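You operate a simulated robot arm through the tools that you are given. There is no shell and no other tool. Be economical: measure what you need, move in short steps, check, and stop when the job is done.

Carry out the task below with a simulated two-armed robot. There is one attempt and no reset: what you move stays moved.

JOB
Grease the lever valve's flange, then open it, holding the bar still.
Fine: one hand on the bar, one on the lever; black brush, grease from the grey tin; the brush goes back on its rest. Set down upright: black brush. A coat counts when it lies all over at full strength: go over it till it gets no stronger.

Only the result counts: the job must be done as asked and must still hold three seconds after the hand-in. Knocking over, shifting, dropping, spilling or breaking anything else fails it.

ROBOT AND FRAMES
Two 7-joint arms with two-finger parallel grippers on one trunk, on a base that drives. Base frame: it is fixed to the floor where the robot stands at the start and does not move with it; the origin is under the middle of the robot, x ahead of it, y to its left, z up. Readings come in m, rad, newtons and seconds.
The left shoulder is at the start at [0.07, 0.163, 1.195], the right one opposite. With the tool pointing down near the work surface each hand reaches from about 0.38 to 0.88 m from the robot's upright axis, wherever it stands, measured 20 degrees to its own side. Places, roughly: grease tin [0.6, 0.1, 0.9]; valve lever [0.6, -0.4, 0.9]; valve wheel [0.6, -0.8, 0.9]. Payload 3.43 kg a hand.
Tool frame (each hand has its own): the origin (TCP) lies between the finger pads and is the grasp point; the fingertips stand 0.034 m ahead of it; z points along the fingers, y is the line along which they close. The gripper opens to 0.128 m. The fingers are 0.024 m wide and 0.012 m thick; the gripper's body (0.048 by 0.13 m) begins 0.096 m behind the TCP.
Orientation is that of the tool frame in the base frame, as [roll, pitch, yaw] about the fixed x, y, z axes, in that order (R = Rz(yaw) Ry(pitch) Rx(roll)). With the fingers straight down and closing along the base's y, the tool's x points along the base's -x, its y along +y and its z along -z.

CONTROLS
- The arms move only by the tool drive_tool. It takes "left_plan", "right_plan" or both (then of equal length, played together; a hand with none holds still); each is a list that holds one entry, the list of rows, each a list of 7 numbers: the shift along the tool's x, y, z in units of 250 mm (1.0 is 250 mm), then the turn, a rotation vector about the tool's x, y, z in units of 60 degrees (1.0 is 60 degrees), then the gripper command, from -1 (shut) to 1 (fully open), values between in proportion. In form: [[[tx, ty, tz, wx, wy, wz, fingers], ...]]. A call has 1 to 12 rows; each row is the pose to reach, as a shift and turn from the pose commanded when the call began, along the tool's axes at that moment. A call with a number of a shift or a turn outside -1 to 1 is refused whole. A row lasts 0.2 s, in which the tool goes at most 0.05 m and 0.15 rad; a call with a longer step from one row to the next is refused whole, and so is a gripper value outside its range. Where a pose cannot be reached the arm comes as near as it can. A force on the tool above 40 N (or 10 N above the force at the start of the call, whichever is more), or a blocked arm, ends the call early, and 0.2 s more pass. The fingers move at their own pace (about 0.153 m/s each) and stop on an object; they squeeze with about 37 N. The grip force told is the motor's: it shows also when the fingers shut on nothing. Time passes only in rows, and 0.2 s behind the last, so rows that repeat a pose let the fingers close. It gives the time, the measured TCP pose, the force on the tool (base axes), the opening and the grip force at its end, in the units of the frame above (readings bear some noise), with the torque about the TCP (base axes, N m) and any sound that the robot's microphone picked up.
- Cameras (640 x 400 px; columns grow to the right, rows downward): "scene" is now at [0.1307, -0.0279, 1.4133]; the picture's right is [-0.32, -0.95, 0.00], its down [-0.62, 0.21, -0.76] and it looks along [0.72, -0.24, -0.65] (base axes); focal length 214 px, centre (320, 200). "left" rides on the left gripper at [0.076, 0.011, -0.16] in its tool frame; the picture's right is [-0.15, 0.99, 0.00], its down [-0.88, -0.13, -0.46] and it looks along [-0.45, -0.07, 0.89] (tool axes); focal length 234 px, centre (320, 200). "right" rides on the right gripper at [0.076, -0.011, -0.16] in its tool frame; the picture's right is [0.15, 0.99, 0.00], its down [-0.88, 0.13, -0.46] and it looks along [-0.45, 0.07, 0.89] (tool axes); focal length 234 px, centre (320, 200). There is no depth. A picture from a camera that has moved, and an enlarged one, comes with that camera's place and axes in the base frame and with its lens.
- snapshot(camera): a new picture of that camera. The clock stands still meanwhile.
- move_column(by): slides the trunk up (or, below 0, down) by that many m; the arms and the scene camera ride with it, the base frame stays. It gives what a move gives, with no picture.
- drive_base(legs): drives the robot by 1 to 6 legs, each [ahead, left, turn to the left] in m, m and rad, along the robot's own axes; the way and the turn of a leg run together, so that a leg with both is an arc; at most 1.5 m and 3.142 rad a leg. The arms and the cameras ride along, it lands a little off, and it stops where it bumps. It gives what a move gives.
- turn_head(pan, tilt): turns the head with the scene camera to pan (to the left, within 1.501 rad either way) and tilt (down, from -0.506 to 1.204), counted from straight ahead of the robot. It gives what a move gives.
- inspect(camera, box): a new picture of the part [left, top, right, bottom] of that camera's present view, enlarged. The clock stands still meanwhile.
- close_job(): hands the job in; it is judged then, once.

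Work in short steps. Places have to be worked out from the pictures, the camera data and where the tool is seen: move nearer, look again, correct. Check each grasp and each placing, and mend what went wrong. You have 120 turns and 92 pictures in all, those below and enlarged ones among them. Open the grippers and draw the arms clear of the work before you hand the job in, unless the task says otherwise; then end with one line.

The tools are called after "Emit:" as name(argument=value, ...) on one line, values as JSON. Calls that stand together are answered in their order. drive_tool: Moves the arms, as the interface text tells. Its arguments: {"type":"object","properties":{"left_plan":{"type":"array","items":{"type":"array","items":{"type":"array","items":{"type":"number"}}}},"right_plan":{"type":"array","items":{"type":"array","items":{"type":"array","items":{"type":"number"}}}}},"required":[]} The other tools are called the same way: move_column (by) slides the trunk up or down; drive_base (legs) drives the base; turn_head (pan, tilt) turns the head that bears the scene camera; snapshot (camera) takes a picture; inspect (camera, box) takes an enlarged picture of a part of a camera's view; close_job () hands the job in.

At the start:

```text
time: 0.0
left_position: [0.5881, 0.0511, 1.2782]
left_tcp_rot: [3.141, -0.001, 3.141]
left_force: [-0.1, 0.5, -0.1]
left_torque: [-0.02, 0.02, -0.02]
left_opening: 0.128
left_grip_force: 0.2
right_position: [0.3377, -0.3977, 1.2962]
right_tcp_rot: [3.141, -0.001, -3.141]
right_force: [0.5, 0.1, 0.0]
right_torque: [0.03, 0.02, -0.01]
right_opening: 0.1281
right_grip_force: 0.1
trunk travel left (down, up): [-0.675, 0.265]
robot x, y, heading: [-0.0016, -0.0026, 0.0]
head pan, tilt: [-0.328, 0.71]
```

scene: 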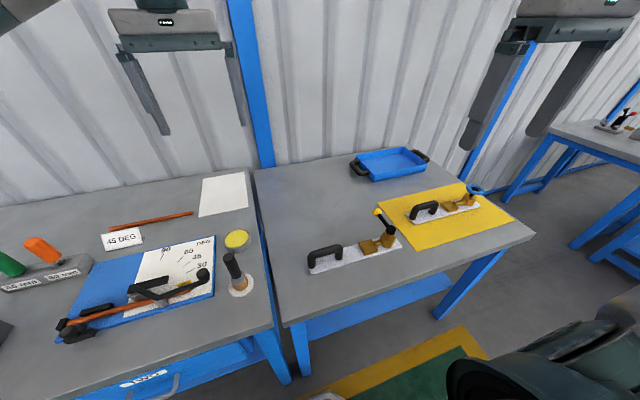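
right: 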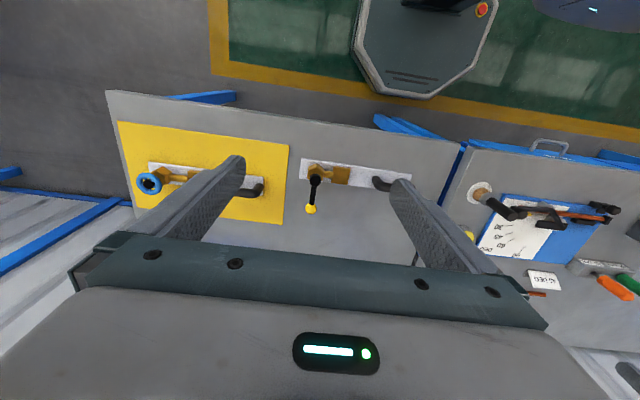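
left: 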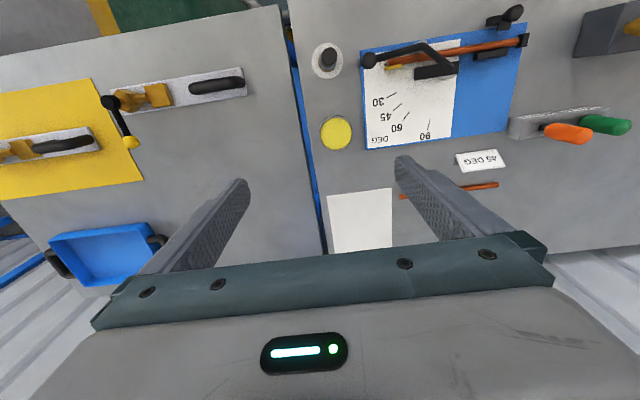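

The pictures show the lever valve on its plate, the black brush upright on a rest, and a yellow-topped tin. I'll take enlarged views of the valve and the brush/tin areas.

Emit:
inspect(camera="scene", box=[290, 190, 420, 290])

Emit:
inspect(camera="scene", box=[180, 210, 300, 310])

Emit:
inspect(camera="left", box=[290, 10, 450, 160])

Emit:
inspect(camera="left", box=[80, 40, 280, 170])

```text
4.00 times, centred on (355, 240) of scene
camera zoom: at [0.1307, -0.0279, 1.4133], right [-0.32, -0.95, 0.0], down [-0.62, 0.21, -0.76], along [0.72, -0.24, -0.65], focal length 858 px, centre (180, 40)
```

zoom: 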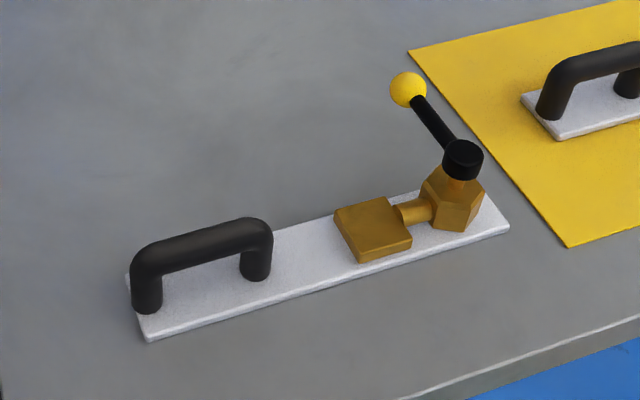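

```text
4.00 times, centred on (240, 260) of scene
camera zoom: at [0.1307, -0.0279, 1.4133], right [-0.32, -0.95, 0.0], down [-0.62, 0.21, -0.76], along [0.72, -0.24, -0.65], focal length 858 px, centre (640, -40)
```

zoom: 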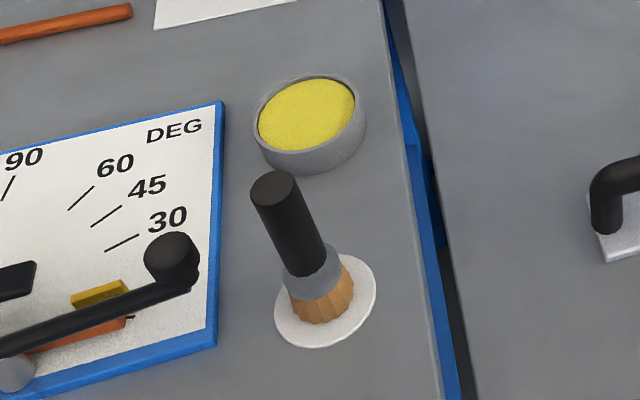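

```text
2.67 times, centred on (370, 85) of left
camera zoom: at [0.5124, 0.0633, 1.4381], right [0.15, 0.99, 0.0], down [0.88, -0.13, 0.46], along [0.45, -0.07, -0.89], focal length 624 px, centre (187, 507)
```

zoom: 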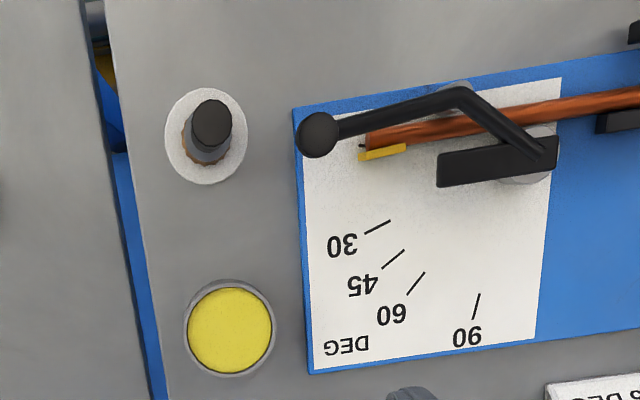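

```text
3.08 times, centred on (180, 105) of left
camera zoom: at [0.5124, 0.0633, 1.4381], right [0.15, 0.99, 0.0], down [0.88, -0.13, 0.46], along [0.45, -0.07, -0.89], focal length 720 px, centre (751, 492)
```

zoom: 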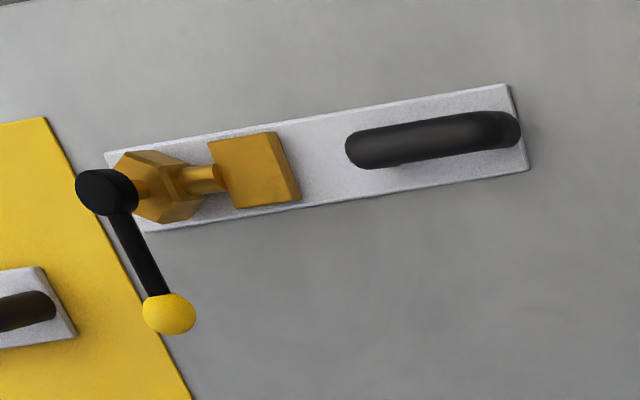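

Triangulating, I get the brush top ≈(0.479,0.083,0.985), the tin ≈(0.63,0.084,0.87), the flange ≈(0.488,-0.31,0.85), the bar ≈(0.488,-0.16,0.885), the hub ≈(0.486,-0.38,0.907) and the knob ≈(0.572,-0.381,0.902). I'll bring the left hand over the brush, part-opened, and look.

Emit:
drive_tool(left_plan=[[[0.087, 0.026, 0.158, 0, 0, 0, 0], [0.174, 0.051, 0.316, 0, 0, 0, 0], [0.262, 0.077, 0.475, 0, 0, 0, 0], [0.349, 0.102, 0.634, 0, 0, 0, 0], [0.436, 0.128, 0.75, 0, 0, 0, 0], [0.436, 0.128, 0.75, 0, 0, 0, 0]]])

Emit:
snapshot(camera="left")

Emit:
snapshot(camera="scene")

```text
time: 1.4
left_position: [0.4792, 0.0815, 1.0869]
left_tcp_rot: [3.141, 0.0, -3.139]
left_force: [0.2, -0.2, 0.3]
left_torque: [-0.01, 0.0, 0.0]
left_opening: 0.0641
left_grip_force: 0.0
right_position: [0.3379, -0.3978, 1.2964]
right_tcp_rot: [-3.141, 0.001, 3.141]
right_force: [0.1, 0.1, 0.6]
right_torque: [0.0, 0.02, 0.02]
right_opening: 0.1281
right_grip_force: 0.1
trunk travel left (down, up): [-0.675, 0.265]
robot x, y, heading: [-0.0071, 0.0012, -0.002]
head pan, tilt: [-0.328, 0.71]
```

```text
84 pictures are left
camera left: at [0.402, 0.0945, 1.2492], right [0.14, 0.99, 0.0], down [0.88, -0.13, 0.46], along [0.45, -0.07, -0.89], focal length 234 px, centre (320, 200)
```

left: 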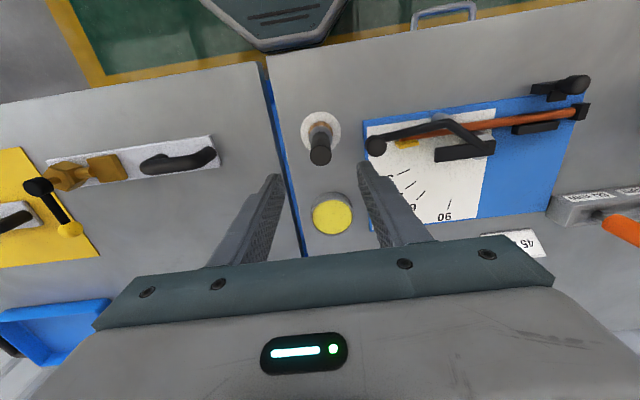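

```text
83 pictures are left
camera scene: at [0.1307, -0.0282, 1.4133], right [-0.32, -0.95, 0.0], down [-0.62, 0.21, -0.76], along [0.72, -0.24, -0.65], focal length 214 px, centre (320, 200)
```

scene: 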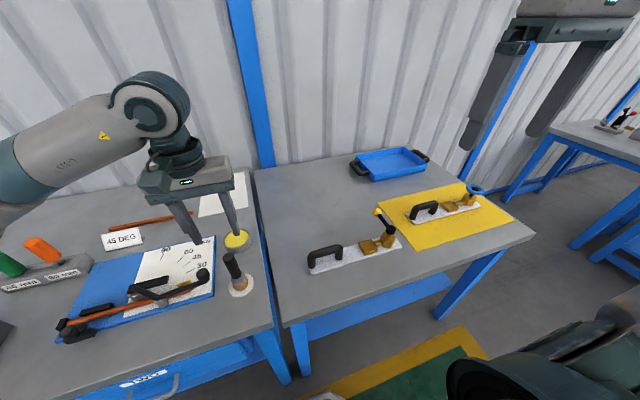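

The new view agrees: the brush axis is at (0.480,0.082) and the left hand is above it. I'll go down over the handle and close.

Emit:
drive_tool(left_plan=[[[0, 0, 0.15, 0, 0, 0, 0], [0, 0, 0.3, 0, 0, 0, 0], [0, 0, 0.45, 0, 0, 0, 0], [0, 0, 0.548, 0, 0, 0, 0], [0, 0, 0.548, 0, 0, 0, 0]]])

Emit:
inspect(camera="left", box=[220, 60, 420, 260])

Emit:
inspect(camera="scene", box=[170, 200, 310, 310])

```text
time: 2.6
left_position: [0.4786, 0.0813, 0.9526]
left_tcp_rot: [3.14, -0.001, -3.14]
left_force: [-0.4, 0.6, 0.1]
left_torque: [-0.04, 0.0, -0.03]
left_opening: 0.064
left_grip_force: 0.0
right_position: [0.3373, -0.399, 1.2956]
right_tcp_rot: [-3.141, -0.001, -3.141]
right_force: [-0.2, -1.0, 0.3]
right_torque: [0.0, 0.02, 0.05]
right_opening: 0.128
right_grip_force: 0.0
trunk travel left (down, up): [-0.675, 0.265]
robot x, y, heading: [0.0039, -0.0022, 0.002]
head pan, tilt: [-0.328, 0.71]
```

```text
2.00 times, centred on (320, 160) of left
camera zoom: at [0.4015, 0.094, 1.1127], right [0.15, 0.99, 0.0], down [0.88, -0.13, 0.46], along [0.45, -0.07, -0.89], focal length 468 px, centre (320, 280)
```

zoom: 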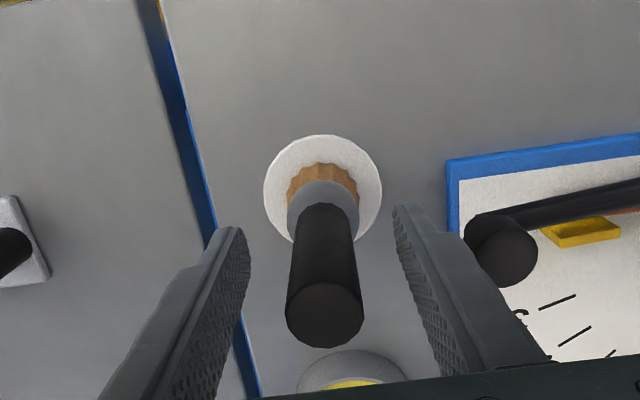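

```text
3.64 times, centred on (240, 255) of scene
camera zoom: at [0.1305, -0.028, 1.4133], right [-0.32, -0.95, 0.0], down [-0.62, 0.21, -0.76], along [0.72, -0.24, -0.65], focal length 780 px, centre (611, 0)
```

zoom: 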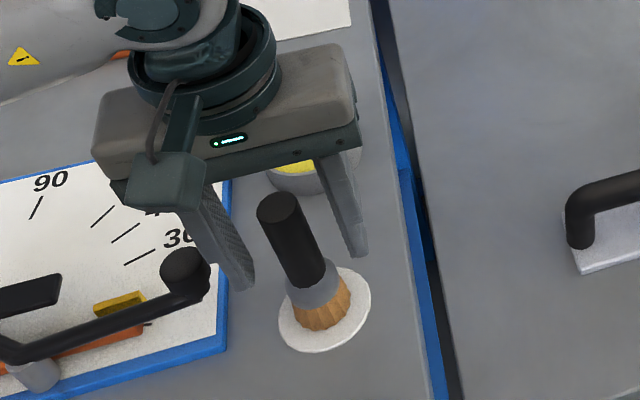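

The brush handle sits between the fingers, with the fingertips near the ferrule joint. I'll close the gripper, then check before lifting.

Emit:
drive_tool(left_plan=[[[0, 0.006, 0, 0, 0, 0, -0.4], [0, 0.006, 0, 0, 0, 0, -1], [0, 0.006, 0, 0, 0, 0, -1], [0, 0.006, 0, 0, 0, 0, -1]]])

Emit:
drive_tool(left_plan=[[[0, 0, -0.1, 0, 0, 0, -1], [0, 0, -0.25, 0, 0, 0, -1], [0, 0, -0.25, 0, 0, 0, -1]]])

Emit:
snapshot(camera="left")

Emit:
inspect(camera="scene", box=[170, 190, 310, 310])

```text
time: 3.6
left_position: [0.4781, 0.0818, 0.9523]
left_tcp_rot: [-3.141, -0.001, -3.141]
left_force: [-0.8, 0.2, -0.1]
left_torque: [0.01, -0.03, 0.01]
left_opening: 0.0248
left_grip_force: 37.0
right_position: [0.3381, -0.3976, 1.2965]
right_tcp_rot: [-3.142, 0.0, -3.141]
right_force: [-0.7, 0.0, 0.1]
right_torque: [0.02, -0.01, 0.01]
right_opening: 0.1278
right_grip_force: 0.1
trunk travel left (down, up): [-0.675, 0.265]
robot x, y, heading: [0.002, -0.0008, 0.004]
head pan, tilt: [-0.328, 0.71]
```

```text
time: 4.4
left_position: [0.4778, 0.085, 1.0156]
left_tcp_rot: [-3.141, 0.001, -3.14]
left_force: [-0.8, -0.3, -1.5]
left_torque: [-0.06, 0.02, -0.03]
left_opening: 0.0246
left_grip_force: 37.0
right_position: [0.3384, -0.3971, 1.2967]
right_tcp_rot: [3.141, 0.0, 3.141]
right_force: [-0.4, -0.1, 0.2]
right_torque: [-0.02, -0.02, 0.03]
right_opening: 0.1278
right_grip_force: 0.1
trunk travel left (down, up): [-0.675, 0.265]
robot x, y, heading: [-0.0011, 0.0002, -0.001]
head pan, tilt: [-0.328, 0.71]
```

```text
80 pictures are left
camera left: at [0.4021, 0.0972, 1.1758], right [0.15, 0.99, 0.0], down [0.88, -0.13, 0.46], along [0.45, -0.07, -0.89], focal length 234 px, centre (320, 200)
```

left: 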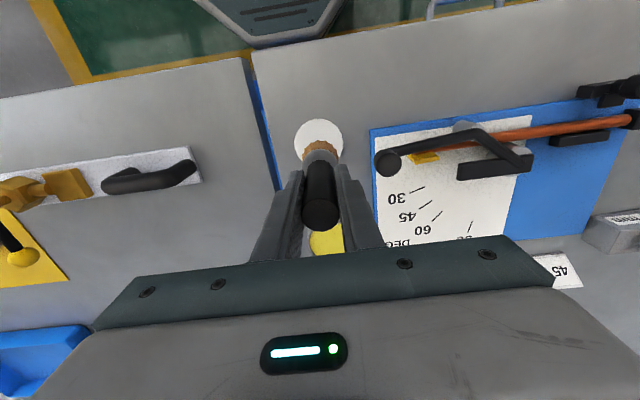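

```text
3.33 times, centred on (240, 250) of scene
camera zoom: at [0.1312, -0.0275, 1.4132], right [-0.32, -0.95, 0.0], down [-0.62, 0.21, -0.76], along [0.72, -0.24, -0.65], focal length 715 px, centre (587, 33)
```

zoom: 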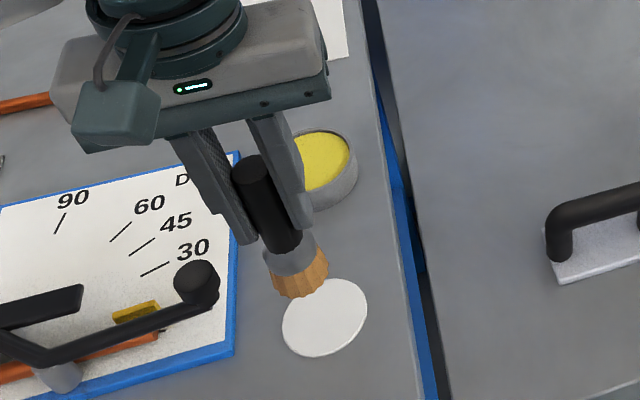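

The brush is held firmly (0.0247 opening) and was resting at TCP (0.478,0.082,0.9525). Next I move forward over the tin.

Emit:
drive_tool(left_plan=[[[-0.15, 0, 0, 0, 0, 0, -1], [-0.3, 0, 0, 0, 0, 0, -1], [-0.45, 0, 0, 0, 0, 0, -1], [-0.604, 0, 0, 0, 0, 0, -1], [-0.604, 0, 0, 0, 0, 0, -1]]])

Emit:
snapshot(camera="left")

Emit:
inspect(camera="scene", box=[180, 180, 300, 280])

```text
time: 5.6
left_position: [0.6307, 0.0858, 1.0141]
left_tcp_rot: [-3.142, -0.001, -3.141]
left_force: [-0.3, -0.3, -1.1]
left_torque: [-0.02, -0.04, -0.01]
left_opening: 0.0247
left_grip_force: 36.6
right_position: [0.3363, -0.3975, 1.2968]
right_tcp_rot: [-3.141, -0.001, -3.141]
right_force: [-0.7, 0.2, 0.1]
right_torque: [-0.02, -0.01, 0.01]
right_opening: 0.1279
right_grip_force: 0.2
trunk travel left (down, up): [-0.675, 0.265]
robot x, y, heading: [-0.0012, 0.0001, 0.005]
head pan, tilt: [-0.328, 0.71]
```

```text
78 pictures are left
camera left: at [0.5546, 0.0984, 1.1752], right [0.15, 0.99, 0.0], down [0.88, -0.13, 0.46], along [0.45, -0.07, -0.89], focal length 234 px, centre (320, 200)
```

left: 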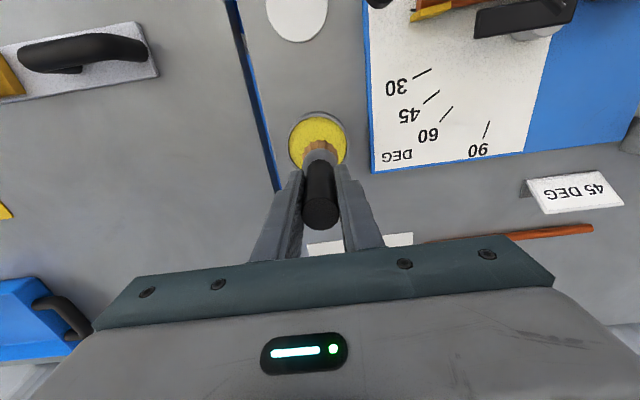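

```text
4.00 times, centred on (240, 230) of scene
camera zoom: at [0.1302, -0.0275, 1.4133], right [-0.32, -0.95, 0.0], down [-0.62, 0.21, -0.76], along [0.72, -0.24, -0.65], focal length 858 px, centre (640, 80)
```

zoom: 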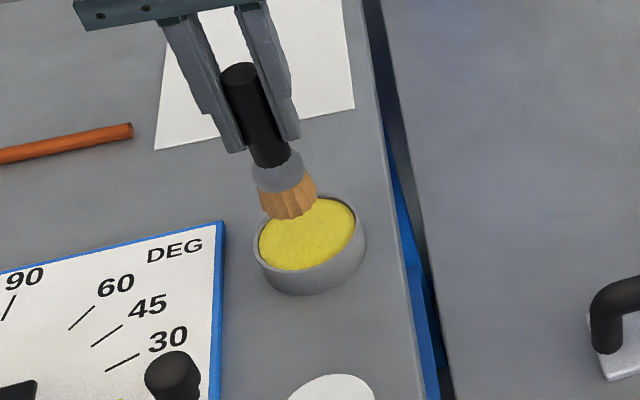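

The tin centre works out to about (0.626,0.084) with the grease at z≈0.87. The bristle bottom is near 0.914, so I lower in small steps while watching the force.

Emit:
drive_tool(left_plan=[[[0.018, -0.006, 0.06, 0, 0, 0, -1], [0.018, -0.006, 0.12, 0, 0, 0, -1], [0.018, -0.006, 0.16, 0, 0, 0, -1], [0.018, -0.006, 0.18, 0, 0, 0, -1], [0.018, -0.006, 0.18, 0, 0, 0, -1]]])

Emit:
inspect(camera="scene", box=[180, 180, 300, 280])

Emit:
inspect(camera="left", box=[240, 90, 400, 190])

```text
time: 6.8
left_position: [0.6234, 0.0824, 0.9721]
left_tcp_rot: [-3.139, 0.008, -3.139]
left_force: [5.5, 3.1, 33.7]
left_torque: [0.86, -0.45, -0.01]
left_opening: 0.0247
left_grip_force: 37.5
right_position: [0.3344, -0.3967, 1.2978]
right_tcp_rot: [-3.139, 0.004, 3.141]
right_force: [0.0, -0.3, -0.2]
right_torque: [0.02, 0.01, -0.01]
right_opening: 0.128
right_grip_force: 0.2
trunk travel left (down, up): [-0.675, 0.265]
robot x, y, heading: [-0.0064, 0.0005, 0.001]
head pan, tilt: [-0.328, 0.71]
```

```text
4.00 times, centred on (240, 230) of scene
camera zoom: at [0.127, -0.0278, 1.4138], right [-0.32, -0.95, 0.0], down [-0.61, 0.21, -0.76], along [0.72, -0.24, -0.65], focal length 858 px, centre (640, 80)
```

zoom: 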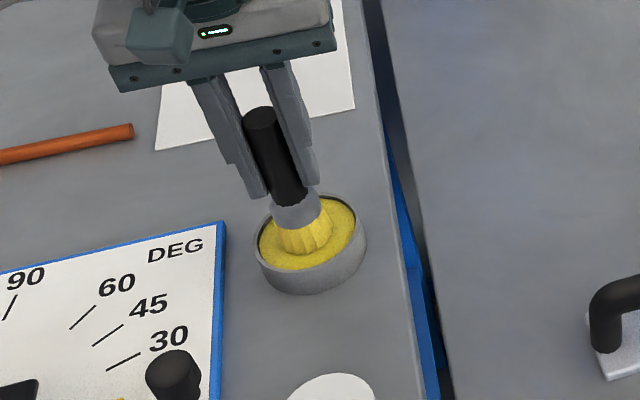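

```text
4.00 times, centred on (320, 140) of left
camera zoom: at [0.5476, 0.0957, 1.1321], right [0.14, 0.99, 0.0], down [0.88, -0.13, 0.46], along [0.46, -0.07, -0.89], focal length 937 px, centre (320, 440)
```

zoom: 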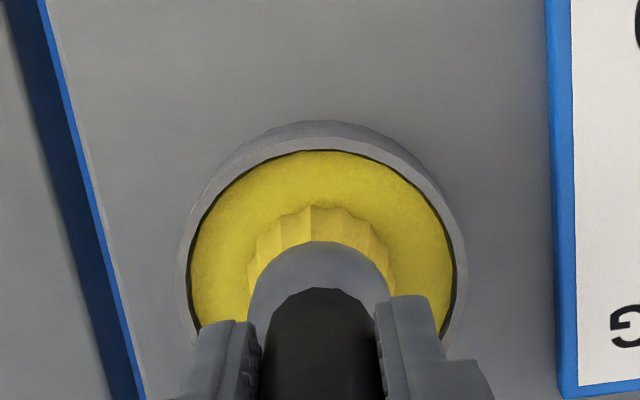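

The bristles are now yellow, with contact at TCP z≈0.972. I'll lift clear and look at the load.

Emit:
drive_tool(left_plan=[[[0, 0, -0.1, 0, 0, 0, -1], [0, 0, -0.25, 0, 0, 0, -1], [0, 0, -0.4, 0, 0, 0, -1], [0, 0, -0.4, 0, 0, 0, -1]]])

Emit:
inspect(camera="scene", box=[180, 160, 300, 260])

```text
time: 7.8
left_position: [0.6265, 0.0832, 1.0692]
left_tcp_rot: [-3.141, -0.001, 3.142]
left_force: [-1.0, 1.6, -1.2]
left_torque: [0.03, 0.01, -0.03]
left_opening: 0.0251
left_grip_force: 36.5
right_position: [0.336, -0.3978, 1.2969]
right_tcp_rot: [3.141, -0.001, -3.141]
right_force: [-0.3, 0.4, -0.7]
right_torque: [0.01, 0.0, 0.0]
right_opening: 0.1282
right_grip_force: 0.0
trunk travel left (down, up): [-0.675, 0.265]
robot x, y, heading: [0.0024, 0.0005, 0.002]
head pan, tilt: [-0.328, 0.71]
```

```text
4.00 times, centred on (240, 210) of scene
camera zoom: at [0.1311, -0.0275, 1.4132], right [-0.32, -0.95, 0.0], down [-0.62, 0.21, -0.76], along [0.72, -0.24, -0.65], focal length 858 px, centre (640, 160)
```

zoom: 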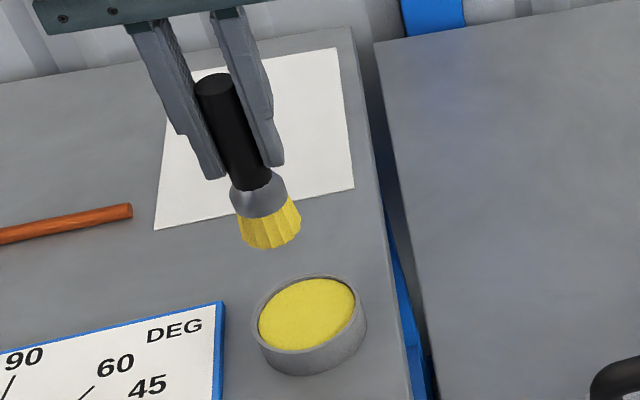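

The brush is loaded and nothing dripped. I'll drive the base 0.30 m right so both hands suit the valve, then turn the head to it.

Emit:
drive_base(legs=[[0, -0.3, 0]])

Emit:
turn_head(pan=0.0, tilt=0.95)

Emit:
snapshot(camera="scene")

Emit:
snapshot(camera="left")

Emit:
snapshot(camera="right")

```text
time: 9.8
left_position: [0.627, -0.2159, 1.0687]
left_tcp_rot: [3.141, 0.0, -3.137]
left_force: [-0.1, -0.6, -0.9]
left_torque: [-0.02, 0.01, 0.02]
left_opening: 0.0252
left_grip_force: 37.2
right_position: [0.3384, -0.6965, 1.2973]
right_tcp_rot: [-3.141, 0.0, 3.141]
right_force: [0.5, 0.2, -0.2]
right_torque: [0.01, -0.02, 0.02]
right_opening: 0.128
right_grip_force: 0.0
trunk travel left (down, up): [-0.675, 0.265]
robot x, y, heading: [0.0031, -0.3023, 0.003]
head pan, tilt: [-0.328, 0.71]
```

```text
time: 10.7
left_position: [0.6252, -0.2171, 1.0689]
left_tcp_rot: [-3.14, -0.001, -3.138]
left_force: [-0.1, 0.2, -0.6]
left_torque: [-0.03, -0.02, 0.03]
left_opening: 0.0246
left_grip_force: 37.0
right_position: [0.3378, -0.6967, 1.2965]
right_tcp_rot: [3.141, 0.0, 3.141]
right_force: [-0.3, 0.8, 0.5]
right_torque: [-0.01, -0.02, -0.03]
right_opening: 0.128
right_grip_force: 0.1
trunk travel left (down, up): [-0.675, 0.265]
robot x, y, heading: [0.0004, -0.2964, -0.0]
head pan, tilt: [0.0, 0.949]
```

```text
73 pictures are left
camera scene: at [0.1237, -0.3014, 1.3943], right [0.0, -1.0, 0.0], down [-0.81, 0.0, -0.58], along [0.58, 0.0, -0.81], focal length 214 px, centre (320, 200)
```

scene: 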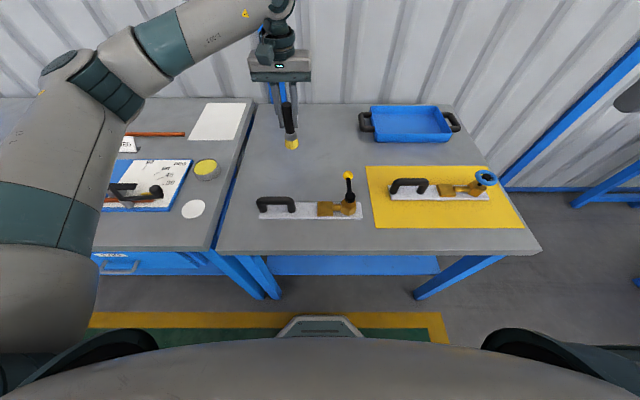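

```text
72 pictures are left
camera left: at [0.5504, -0.2046, 1.2291], right [0.14, 0.99, 0.0], down [0.88, -0.13, 0.46], along [0.45, -0.07, -0.89], focal length 234 px, centre (320, 200)
```

left: 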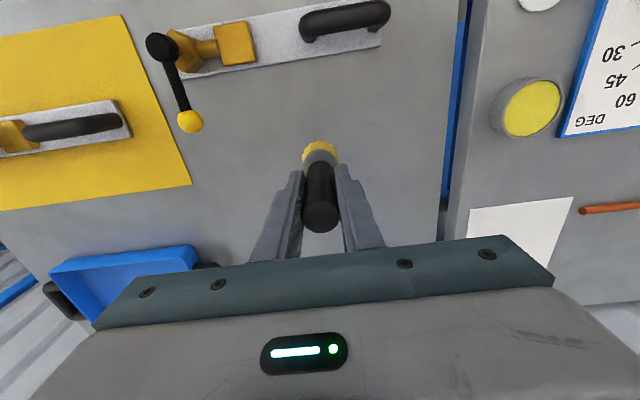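

```text
71 pictures are left
camera right: at [0.2622, -0.7104, 1.4562], right [-0.15, 0.99, 0.0], down [0.88, 0.13, 0.46], along [0.45, 0.07, -0.89], focal length 234 px, centre (320, 200)
```

right: 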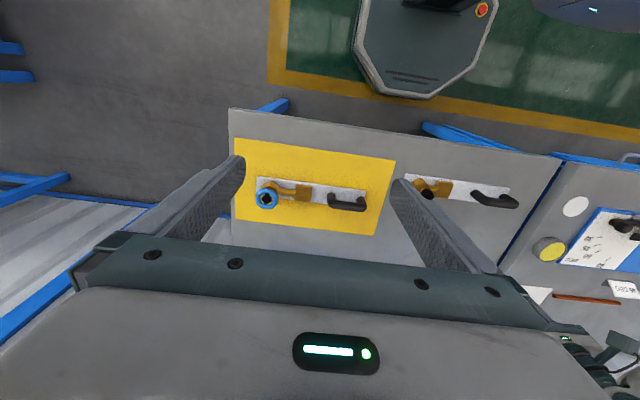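

Now an enlarged scene view of the valve to fix the flange's extent and face.

Emit:
inspect(camera="scene", box=[250, 160, 370, 230])

Emit:
inspect(camera="left", box=[140, 0, 400, 140])

```text
5.33 times, centred on (310, 195) of scene
camera zoom: at [0.1237, -0.3014, 1.3943], right [0.0, -1.0, 0.0], down [-0.81, 0.0, -0.58], along [0.58, 0.0, -0.81], focal length 1144 px, centre (373, 227)
```

zoom: 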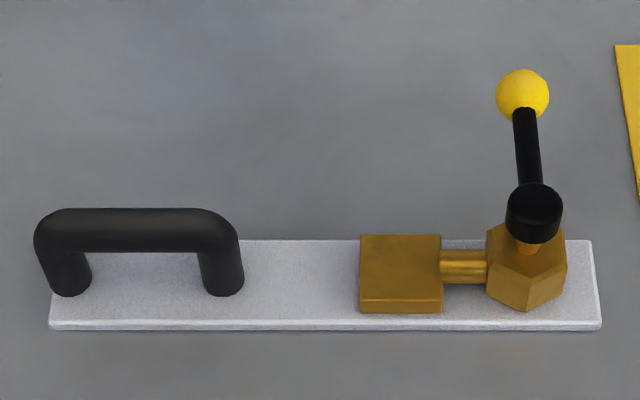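

```text
2.46 times, centred on (270, 70) of left
camera zoom: at [0.5504, -0.2046, 1.2291], right [0.14, 0.99, 0.0], down [0.88, -0.13, 0.46], along [0.45, -0.07, -0.89], focal length 576 px, centre (443, 520)
```

zoom: 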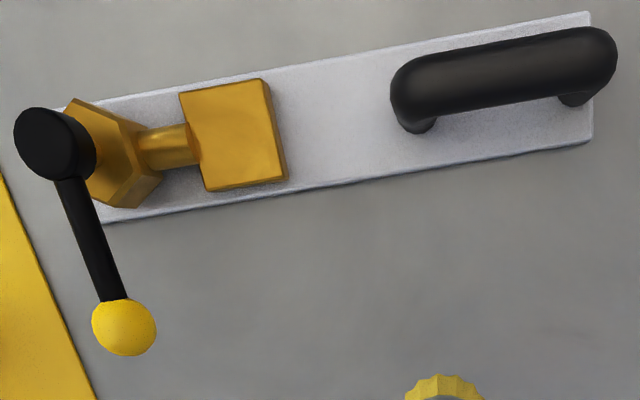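

The flange's top face works out to ~46 mm square, centred (0.489,-0.3165), z≈0.85, and the bristles are ~38 mm wide. I'll carry the brush over it and lower to just above.

Emit:
drive_tool(left_plan=[[[0.136, -0.1, 0, 0, 0, 0, -1], [0.272, -0.2, 0, 0, 0, 0, -1], [0.409, -0.3, 0, 0, 0, 0, -1], [0.545, -0.398, 0, 0, 0, 0, -1], [0.545, -0.398, 0.1, 0, 0, 0, -1], [0.545, -0.398, 0.2, 0, 0, 0, -1], [0.545, -0.398, 0.32, 0, 0, 0, -1], [0.545, -0.398, 0.32, 0, 0, 0, -1]]])

Emit:
inspect(camera="scene", box=[250, 150, 370, 230])

Emit:
inspect(camera="left", box=[200, 70, 440, 230])

```text
time: 12.5
left_position: [0.4914, -0.3171, 0.9874]
left_tcp_rot: [3.141, 0.001, -3.137]
left_force: [0.4, 0.6, -0.6]
left_torque: [0.02, 0.0, 0.01]
left_opening: 0.0247
left_grip_force: 37.0
right_position: [0.3383, -0.6964, 1.2971]
right_tcp_rot: [3.141, 0.001, 3.141]
right_force: [0.0, 0.2, 0.0]
right_torque: [0.03, 0.01, -0.01]
right_opening: 0.1281
right_grip_force: 0.0
trunk travel left (down, up): [-0.675, 0.265]
robot x, y, heading: [-0.0011, -0.3031, 0.001]
head pan, tilt: [0.0, 0.949]
```

```text
5.00 times, centred on (310, 190) of scene
camera zoom: at [0.1237, -0.301, 1.3943], right [0.0, -1.0, 0.0], down [-0.81, 0.0, -0.58], along [0.58, 0.0, -0.81], focal length 1072 px, centre (370, 250)
```

zoom: 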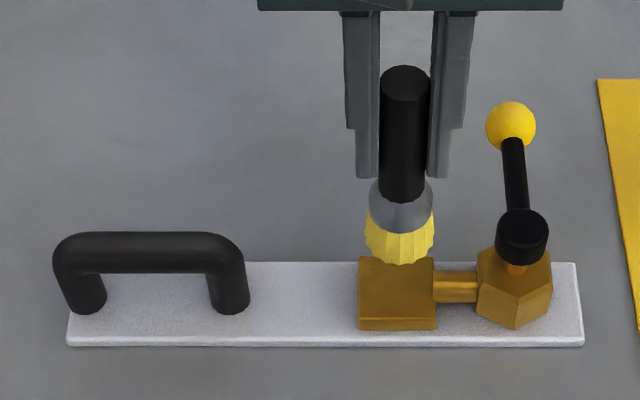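

```text
2.50 times, centred on (320, 150) of left
camera zoom: at [0.4162, -0.3044, 1.1493], right [0.14, 0.99, 0.0], down [0.88, -0.13, 0.46], along [0.45, -0.07, -0.89], focal length 585 px, centre (320, 325)
```

zoom: 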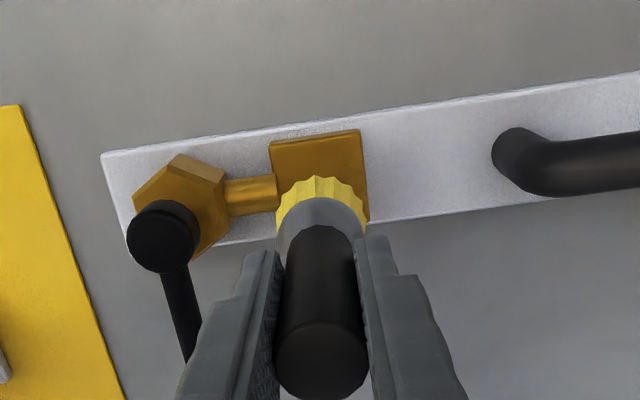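

The brush is centred over the flange. I'll lower 33 mm and read the force.

Emit:
drive_tool(left_plan=[[[0.006, 0, 0.05, 0, 0, 0, -1], [0.006, 0, 0.1, 0, 0, 0, -1], [0.006, 0, 0.132, 0, 0, 0, -1], [0.006, 0, 0.132, 0, 0, 0, -1]]])

Emit:
inspect(camera="scene", box=[250, 150, 370, 230])

```text
time: 13.5
left_position: [0.4889, -0.3163, 0.9548]
left_tcp_rot: [3.141, 0.0, -3.139]
left_force: [0.3, 0.1, -0.7]
left_torque: [0.05, -0.02, -0.01]
left_opening: 0.0248
left_grip_force: 37.0
right_position: [0.3388, -0.6979, 1.2967]
right_tcp_rot: [-3.141, 0.001, 3.141]
right_force: [-0.6, 0.2, -0.1]
right_torque: [-0.01, 0.01, -0.03]
right_opening: 0.128
right_grip_force: 0.0
trunk travel left (down, up): [-0.675, 0.265]
robot x, y, heading: [-0.0014, -0.2997, 0.0]
head pan, tilt: [0.0, 0.949]
```

```text
5.00 times, centred on (310, 190) of scene
camera zoom: at [0.1237, -0.3012, 1.3943], right [0.0, -1.0, 0.0], down [-0.81, 0.0, -0.58], along [0.58, 0.0, -0.81], focal length 1072 px, centre (370, 250)
```

zoom: 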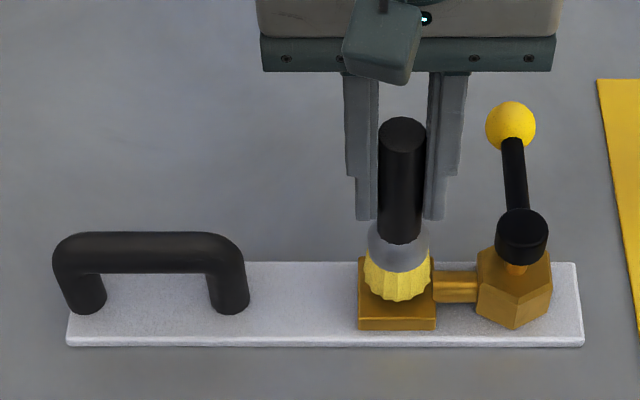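

There's no contact yet; the picture suggests a few mm remain. I'll lower in 1–2 mm steps.

Emit:
drive_tool(left_plan=[[[0, 0, 0.008, 0, 0, 0, -1], [0, 0, 0.016, 0, 0, 0, -1], [0, 0, 0.016, 0, 0, 0, -1]]])

Emit:
drive_tool(left_plan=[[[0, 0, 0.008, 0, 0, 0, -1], [0, 0, 0.008, 0, 0, 0, -1]]])

```text
time: 14.3
left_position: [0.4894, -0.3174, 0.9521]
left_tcp_rot: [3.141, 0.001, -3.137]
left_force: [0.4, 0.2, -1.3]
left_torque: [0.03, -0.02, -0.03]
left_opening: 0.0248
left_grip_force: 36.7
right_position: [0.3371, -0.6976, 1.2978]
right_tcp_rot: [-3.141, -0.001, -3.141]
right_force: [-0.8, 0.0, -0.1]
right_torque: [-0.01, -0.01, -0.01]
right_opening: 0.1279
right_grip_force: 0.2
trunk travel left (down, up): [-0.675, 0.265]
robot x, y, heading: [-0.0002, -0.302, 0.003]
head pan, tilt: [0.0, 0.949]
```

```text
time: 14.9
left_position: [0.4881, -0.3167, 0.9488]
left_tcp_rot: [-3.141, -0.001, -3.138]
left_force: [-0.1, 0.1, -1.0]
left_torque: [0.02, 0.0, 0.01]
left_opening: 0.0248
left_grip_force: 37.0
right_position: [0.338, -0.6977, 1.2975]
right_tcp_rot: [3.141, -0.001, -3.14]
right_force: [-0.1, 0.7, -0.4]
right_torque: [0.0, 0.0, 0.04]
right_opening: 0.1282
right_grip_force: 0.0
trunk travel left (down, up): [-0.675, 0.265]
robot x, y, heading: [0.0013, -0.302, -0.003]
head pan, tilt: [0.0, 0.949]
```

Still no contact at TCP 0.949, so I continue in 1.5 mm steps.

Emit:
drive_tool(left_plan=[[[0, 0, 0.006, 0, 0, 0, -1], [0, 0, 0.006, 0, 0, 0, -1]]])

Emit:
drive_tool(left_plan=[[[0, 0, 0.006, 0, 0, 0, -1], [0, 0, 0.006, 0, 0, 0, -1]]])

Emit:
inspect(camera="scene", box=[290, 170, 370, 230])

```text
time: 15.5
left_position: [0.4896, -0.3183, 0.9485]
left_tcp_rot: [-3.141, 0.001, -3.138]
left_force: [0.2, 0.0, 7.3]
left_torque: [-0.32, -0.07, 0.01]
left_opening: 0.0246
left_grip_force: 37.2
right_position: [0.338, -0.6975, 1.2965]
right_tcp_rot: [-3.141, -0.001, 3.141]
right_force: [0.3, -0.5, 0.0]
right_torque: [0.0, -0.01, 0.0]
right_opening: 0.1281
right_grip_force: 0.0
trunk travel left (down, up): [-0.675, 0.265]
robot x, y, heading: [0.0017, -0.3043, 0.001]
head pan, tilt: [0.0, 0.949]
```

```text
time: 16.1
left_position: [0.4881, -0.3178, 0.9472]
left_tcp_rot: [-3.14, 0.002, -3.141]
left_force: [1.1, -1.0, 12.6]
left_torque: [-0.45, -0.08, -0.01]
left_opening: 0.0246
left_grip_force: 37.2
right_position: [0.3375, -0.6974, 1.2972]
right_tcp_rot: [3.141, 0.0, 3.14]
right_force: [-0.6, 0.0, 0.1]
right_torque: [0.0, 0.01, -0.01]
right_opening: 0.1279
right_grip_force: 0.0
trunk travel left (down, up): [-0.675, 0.265]
robot x, y, heading: [0.0012, -0.2982, 0.001]
head pan, tilt: [0.0, 0.949]
```

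```text
6.67 times, centred on (330, 200) of scene
camera zoom: at [0.1225, -0.3014, 1.3945], right [0.0, -1.0, 0.0], down [-0.81, 0.0, -0.58], along [0.58, 0.0, -0.81], focal length 1430 px, centre (253, 200)
```

zoom: 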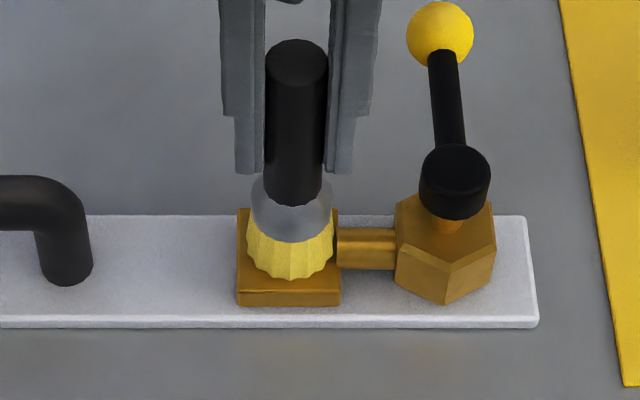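

There's contact now at ~12 N, at TCP z 0.9475. I'll ease off slightly and sweep a raster of ±14 mm over the face.

Emit:
drive_tool(left_plan=[[[-0.028, -0.028, -0.003, 0, 0, 0, -1], [-0.056, -0.056, -0.003, 0, 0, 0, -1], [0, -0.056, -0.003, 0, 0, 0, -1], [0.056, -0.056, -0.003, 0, 0, 0, -1], [0.056, 0, -0.003, 0, 0, 0, -1], [0, 0, -0.003, 0, 0, 0, -1], [-0.056, 0, -0.003, 0, 0, 0, -1], [-0.056, 0.056, -0.003, 0, 0, 0, -1], [0, 0.056, -0.003, 0, 0, 0, -1], [0.056, 0.056, -0.003, 0, 0, 0, -1], [0.028, 0.028, -0.003, 0, 0, 0, -1], [0, 0, -0.003, 0, 0, 0, -1]]])

Emit:
inspect(camera="scene", box=[290, 170, 370, 230])

```text
time: 18.7
left_position: [0.4876, -0.3184, 0.9462]
left_tcp_rot: [3.14, 0.002, -3.136]
left_force: [-0.1, -1.2, -0.4]
left_torque: [-0.01, 0.02, 0.02]
left_opening: 0.025
left_grip_force: 36.7
right_position: [0.3389, -0.698, 1.2966]
right_tcp_rot: [-3.141, -0.001, 3.141]
right_force: [0.0, -0.1, -0.7]
right_torque: [-0.02, 0.01, -0.01]
right_opening: 0.1279
right_grip_force: 0.3
trunk travel left (down, up): [-0.675, 0.265]
robot x, y, heading: [0.0003, -0.2984, 0.003]
head pan, tilt: [0.0, 0.949]
```

```text
6.67 times, centred on (330, 200) of scene
camera zoom: at [0.1237, -0.3019, 1.3943], right [0.0, -1.0, 0.0], down [-0.81, 0.0, -0.58], along [0.58, 0.0, -0.81], focal length 1430 px, centre (253, 200)
```

zoom: 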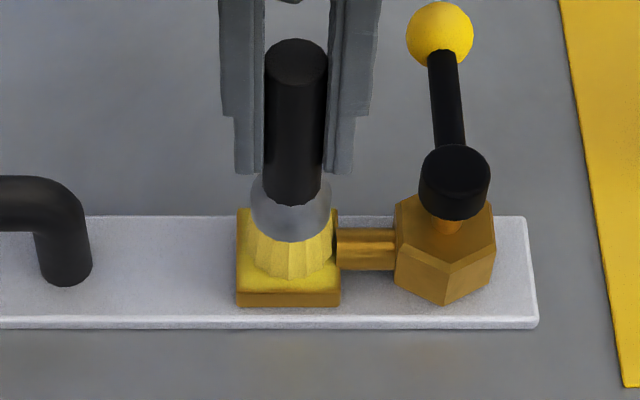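

The face is taking on yellow and the plate did not move. The force is ~0 now, so I press a millimetre more and go over it again.

Emit:
drive_tool(left_plan=[[[0, 0, 0.004, 0, 0, 0, -1], [-0.056, -0.06, 0.004, 0, 0, 0, -1], [-0.056, 0, 0.004, 0, 0, 0, -1], [-0.056, 0.06, 0.004, 0, 0, 0, -1], [0, 0.06, 0.004, 0, 0, 0, -1], [0, 0, 0.004, 0, 0, 0, -1], [0, -0.06, 0.004, 0, 0, 0, -1], [0.056, -0.06, 0.004, 0, 0, 0, -1], [0.056, 0, 0.004, 0, 0, 0, -1], [0.056, 0.06, 0.004, 0, 0, 0, -1], [0.028, 0.028, 0.004, 0, 0, 0, -1], [0, 0, 0.004, 0, 0, 0, -1]]])

Emit:
drive_tool(left_plan=[[[0, 0, -0.08, 0, 0, 0, -1], [0, 0, -0.2, 0, 0, 0, -1], [-0.2, 0, -0.3, 0, 0, 0, -1], [-0.4, 0, -0.3, 0, 0, 0, -1], [-0.4, 0, -0.3, 0, 0, 0, -1]]])

Emit:
inspect(camera="scene", box=[290, 170, 370, 230])

Emit:
inspect(camera="left", box=[200, 50, 380, 170])

```text
time: 21.3
left_position: [0.4896, -0.3167, 0.9475]
left_tcp_rot: [3.141, 0.003, -3.138]
left_force: [-0.3, 0.5, 2.0]
left_torque: [0.17, -0.02, 0.0]
left_opening: 0.0248
left_grip_force: 36.9
right_position: [0.3368, -0.698, 1.2985]
right_tcp_rot: [3.141, 0.0, -3.14]
right_force: [-0.4, -0.3, 0.5]
right_torque: [0.02, -0.02, 0.01]
right_opening: 0.1278
right_grip_force: 0.1
trunk travel left (down, up): [-0.675, 0.265]
robot x, y, heading: [0.0025, -0.3053, -0.002]
head pan, tilt: [0.0, 0.949]
```

```text
refused: row 3 steps farther than a row can; nothing moved
```

```text
6.67 times, centred on (330, 200) of scene
camera zoom: at [0.1232, -0.3012, 1.3944], right [0.0, -1.0, 0.0], down [-0.81, 0.0, -0.58], along [0.58, 0.0, -0.81], focal length 1430 px, centre (253, 200)
```

zoom: 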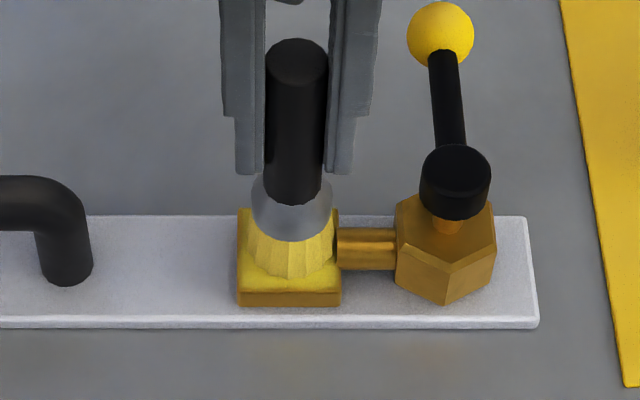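

```text
3.33 times, centred on (290, 110) of left
camera zoom: at [0.413, -0.3044, 1.1068], right [0.14, 0.99, 0.0], down [0.88, -0.13, 0.46], along [0.45, -0.07, -0.89], focal length 781 px, centre (420, 500)
```

zoom: 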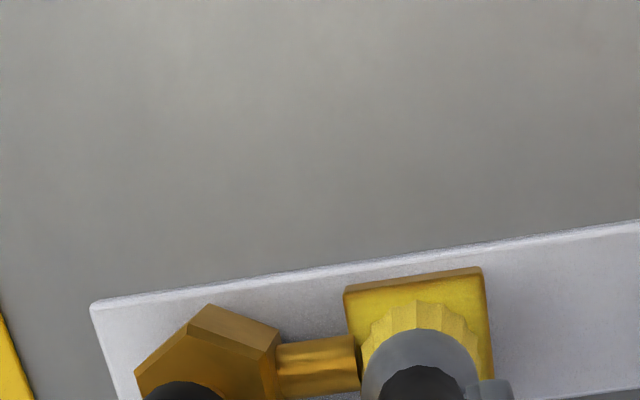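

A brownish strip remains along the near edge (perhaps the bevel). I'll lift and back away to see the whole face.

Emit:
drive_tool(left_plan=[[[0, 0, -0.08, 0, 0, 0, -1], [0, 0, -0.2, 0, 0, 0, -1], [-0.15, 0, -0.28, 0, 0, 0, -1], [-0.3, 0, -0.3, 0, 0, 0, -1], [-0.4, 0, -0.3, 0, 0, 0, -1], [-0.4, 0, -0.3, 0, 0, 0, -1]]])

Emit:
inspect(camera="scene", box=[305, 185, 345, 215])

Emit:
inspect(camera="left", box=[220, 0, 380, 160])

```text
time: 22.7
left_position: [0.5895, -0.3156, 1.0197]
left_tcp_rot: [-3.141, 0.0, -3.139]
left_force: [-0.3, 1.2, -1.8]
left_torque: [-0.05, -0.01, -0.01]
left_opening: 0.0248
left_grip_force: 37.2
right_position: [0.3375, -0.6968, 1.2966]
right_tcp_rot: [3.141, -0.001, -3.141]
right_force: [-0.6, -0.8, 0.2]
right_torque: [-0.01, 0.06, 0.0]
right_opening: 0.1278
right_grip_force: 0.1
trunk travel left (down, up): [-0.675, 0.265]
robot x, y, heading: [0.0016, -0.3008, 0.001]
head pan, tilt: [0.0, 0.949]
```

```text
13.33 times, centred on (325, 200) of scene
camera zoom: at [0.1236, -0.3011, 1.3943], right [0.0, -1.0, 0.0], down [-0.81, 0.0, -0.58], along [0.58, 0.0, -0.81], focal length 2860 px, centre (253, 200)
```

zoom: 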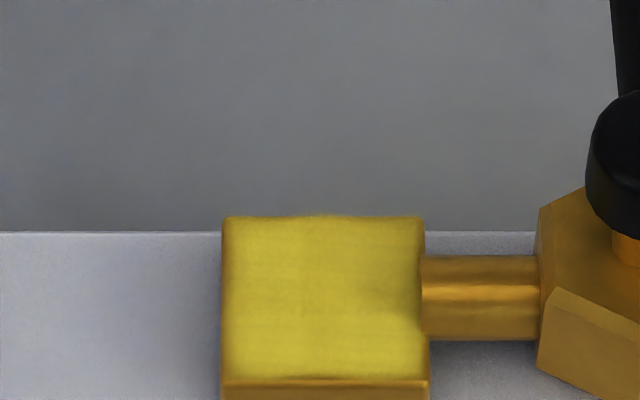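

```text
2.50 times, centred on (300, 80) of left
camera zoom: at [0.5127, -0.3031, 1.181], right [0.14, 0.99, 0.0], down [0.88, -0.13, 0.46], along [0.45, -0.07, -0.89], focal length 585 px, centre (370, 500)
```

zoom: 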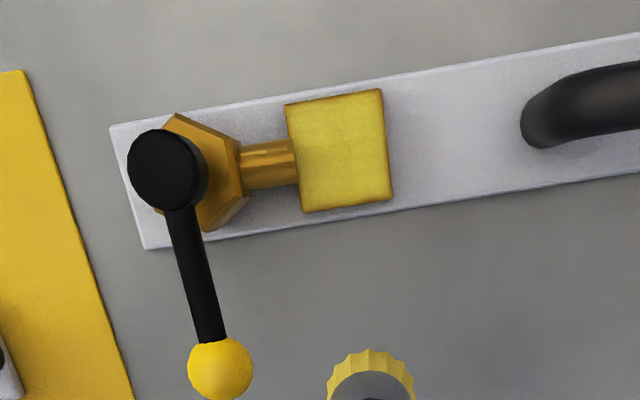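

The middle is well covered but the rims are weaker. I'll return and run wider perimeter strokes (±18 mm).

Emit:
drive_tool(left_plan=[[[0.15, 0, 0, 0, 0, 0, -1], [0.3, 0, 0, 0, 0, 0, -1], [0.4, 0, 0.1, 0, 0, 0, -1], [0.4, 0, 0.24, 0, 0, 0, -1], [0.4, 0, 0.3, 0, 0, 0, -1], [0.4, 0, 0.304, 0, 0, 0, -1]]])

Emit:
drive_tool(left_plan=[[[-0.036, -0.036, 0, 0, 0, 0, -1], [-0.072, -0.072, 0, 0, 0, 0, -1], [0, -0.076, 0, 0, 0, 0, -1], [0.072, -0.072, 0, 0, 0, 0, -1], [0.076, 0, 0, 0, 0, 0, -1], [0.072, 0.072, 0, 0, 0, 0, -1], [0, 0.076, 0, 0, 0, 0, -1], [-0.072, 0.072, 0, 0, 0, 0, -1], [-0.076, 0, 0, 0, 0, 0, -1], [-0.072, -0.072, 0, 0, 0, 0, -1], [-0.036, -0.036, 0, 0, 0, 0, -1], [0, 0, 0, 0, 0, 0, -1]]])

Emit:
drive_tool(left_plan=[[[0, 0, -0.08, 0, 0, 0, -1], [0, 0, -0.2, 0, 0, 0, -1], [-0.15, 0, -0.28, 0, 0, 0, -1], [-0.3, 0, -0.3, 0, 0, 0, -1], [-0.4, 0, -0.3, 0, 0, 0, -1], [-0.4, 0, -0.3, 0, 0, 0, -1]]])

Emit:
inspect(camera="scene", box=[305, 185, 345, 215])

Emit:
inspect(camera="left", box=[220, 0, 380, 160])

```text
time: 24.1
left_position: [0.4886, -0.3175, 0.9485]
left_tcp_rot: [-3.139, 0.006, -3.138]
left_force: [0.9, 3.4, 29.9]
left_torque: [0.89, 0.2, 0.08]
left_opening: 0.0248
left_grip_force: 36.8
right_position: [0.3358, -0.6969, 1.2987]
right_tcp_rot: [-3.141, 0.002, 3.142]
right_force: [0.2, -0.1, -0.4]
right_torque: [-0.04, 0.02, -0.01]
right_opening: 0.1281
right_grip_force: 0.1
trunk travel left (down, up): [-0.675, 0.265]
robot x, y, heading: [0.0034, -0.3008, 0.003]
head pan, tilt: [0.0, 0.949]
```

```text
time: 26.7
left_position: [0.4905, -0.317, 0.9471]
left_tcp_rot: [-3.14, 0.0, -3.138]
left_force: [-0.5, 2.2, -1.6]
left_torque: [0.02, 0.0, -0.02]
left_opening: 0.0238
left_grip_force: 37.1
right_position: [0.3379, -0.6975, 1.2961]
right_tcp_rot: [-3.141, 0.001, 3.141]
right_force: [-0.4, -0.1, 0.1]
right_torque: [0.0, -0.01, -0.02]
right_opening: 0.1278
right_grip_force: 0.1
trunk travel left (down, up): [-0.675, 0.265]
robot x, y, heading: [-0.002, -0.3001, 0.002]
head pan, tilt: [0.0, 0.949]
```

```text
time: 28.1
left_position: [0.5898, -0.3179, 1.0196]
left_tcp_rot: [3.141, 0.001, -3.139]
left_force: [1.0, 0.4, -0.7]
left_torque: [0.03, 0.01, 0.04]
left_opening: 0.0235
left_grip_force: 37.1
right_position: [0.337, -0.6984, 1.2972]
right_tcp_rot: [3.141, 0.001, -3.141]
right_force: [0.0, -0.6, -0.5]
right_torque: [-0.01, 0.01, 0.0]
right_opening: 0.1281
right_grip_force: 0.0
trunk travel left (down, up): [-0.675, 0.265]
robot x, y, heading: [0.0015, -0.2972, 0.005]
head pan, tilt: [0.0, 0.949]
```

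```text
13.33 times, centred on (325, 200) of scene
camera zoom: at [0.1236, -0.3011, 1.3943], right [0.0, -1.0, 0.0], down [-0.81, 0.0, -0.58], along [0.58, 0.0, -0.81], focal length 2860 px, centre (253, 200)
```

zoom: 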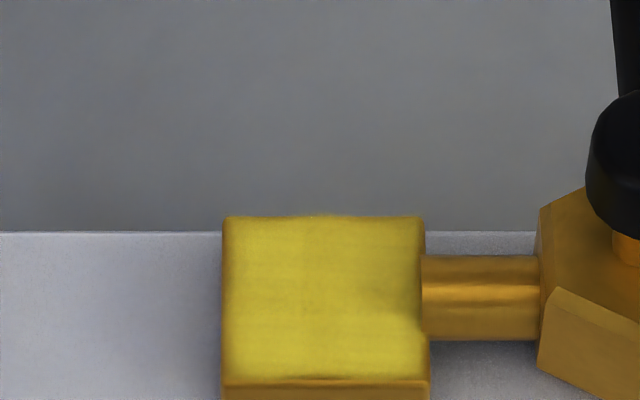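

```text
2.50 times, centred on (300, 80) of left
camera zoom: at [0.5137, -0.3039, 1.1805], right [0.14, 0.99, 0.0], down [0.88, -0.13, 0.46], along [0.45, -0.07, -0.89], focal length 585 px, centre (370, 500)
```

zoom: 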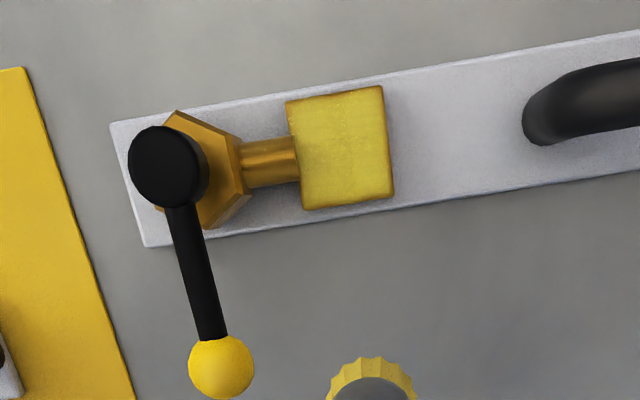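

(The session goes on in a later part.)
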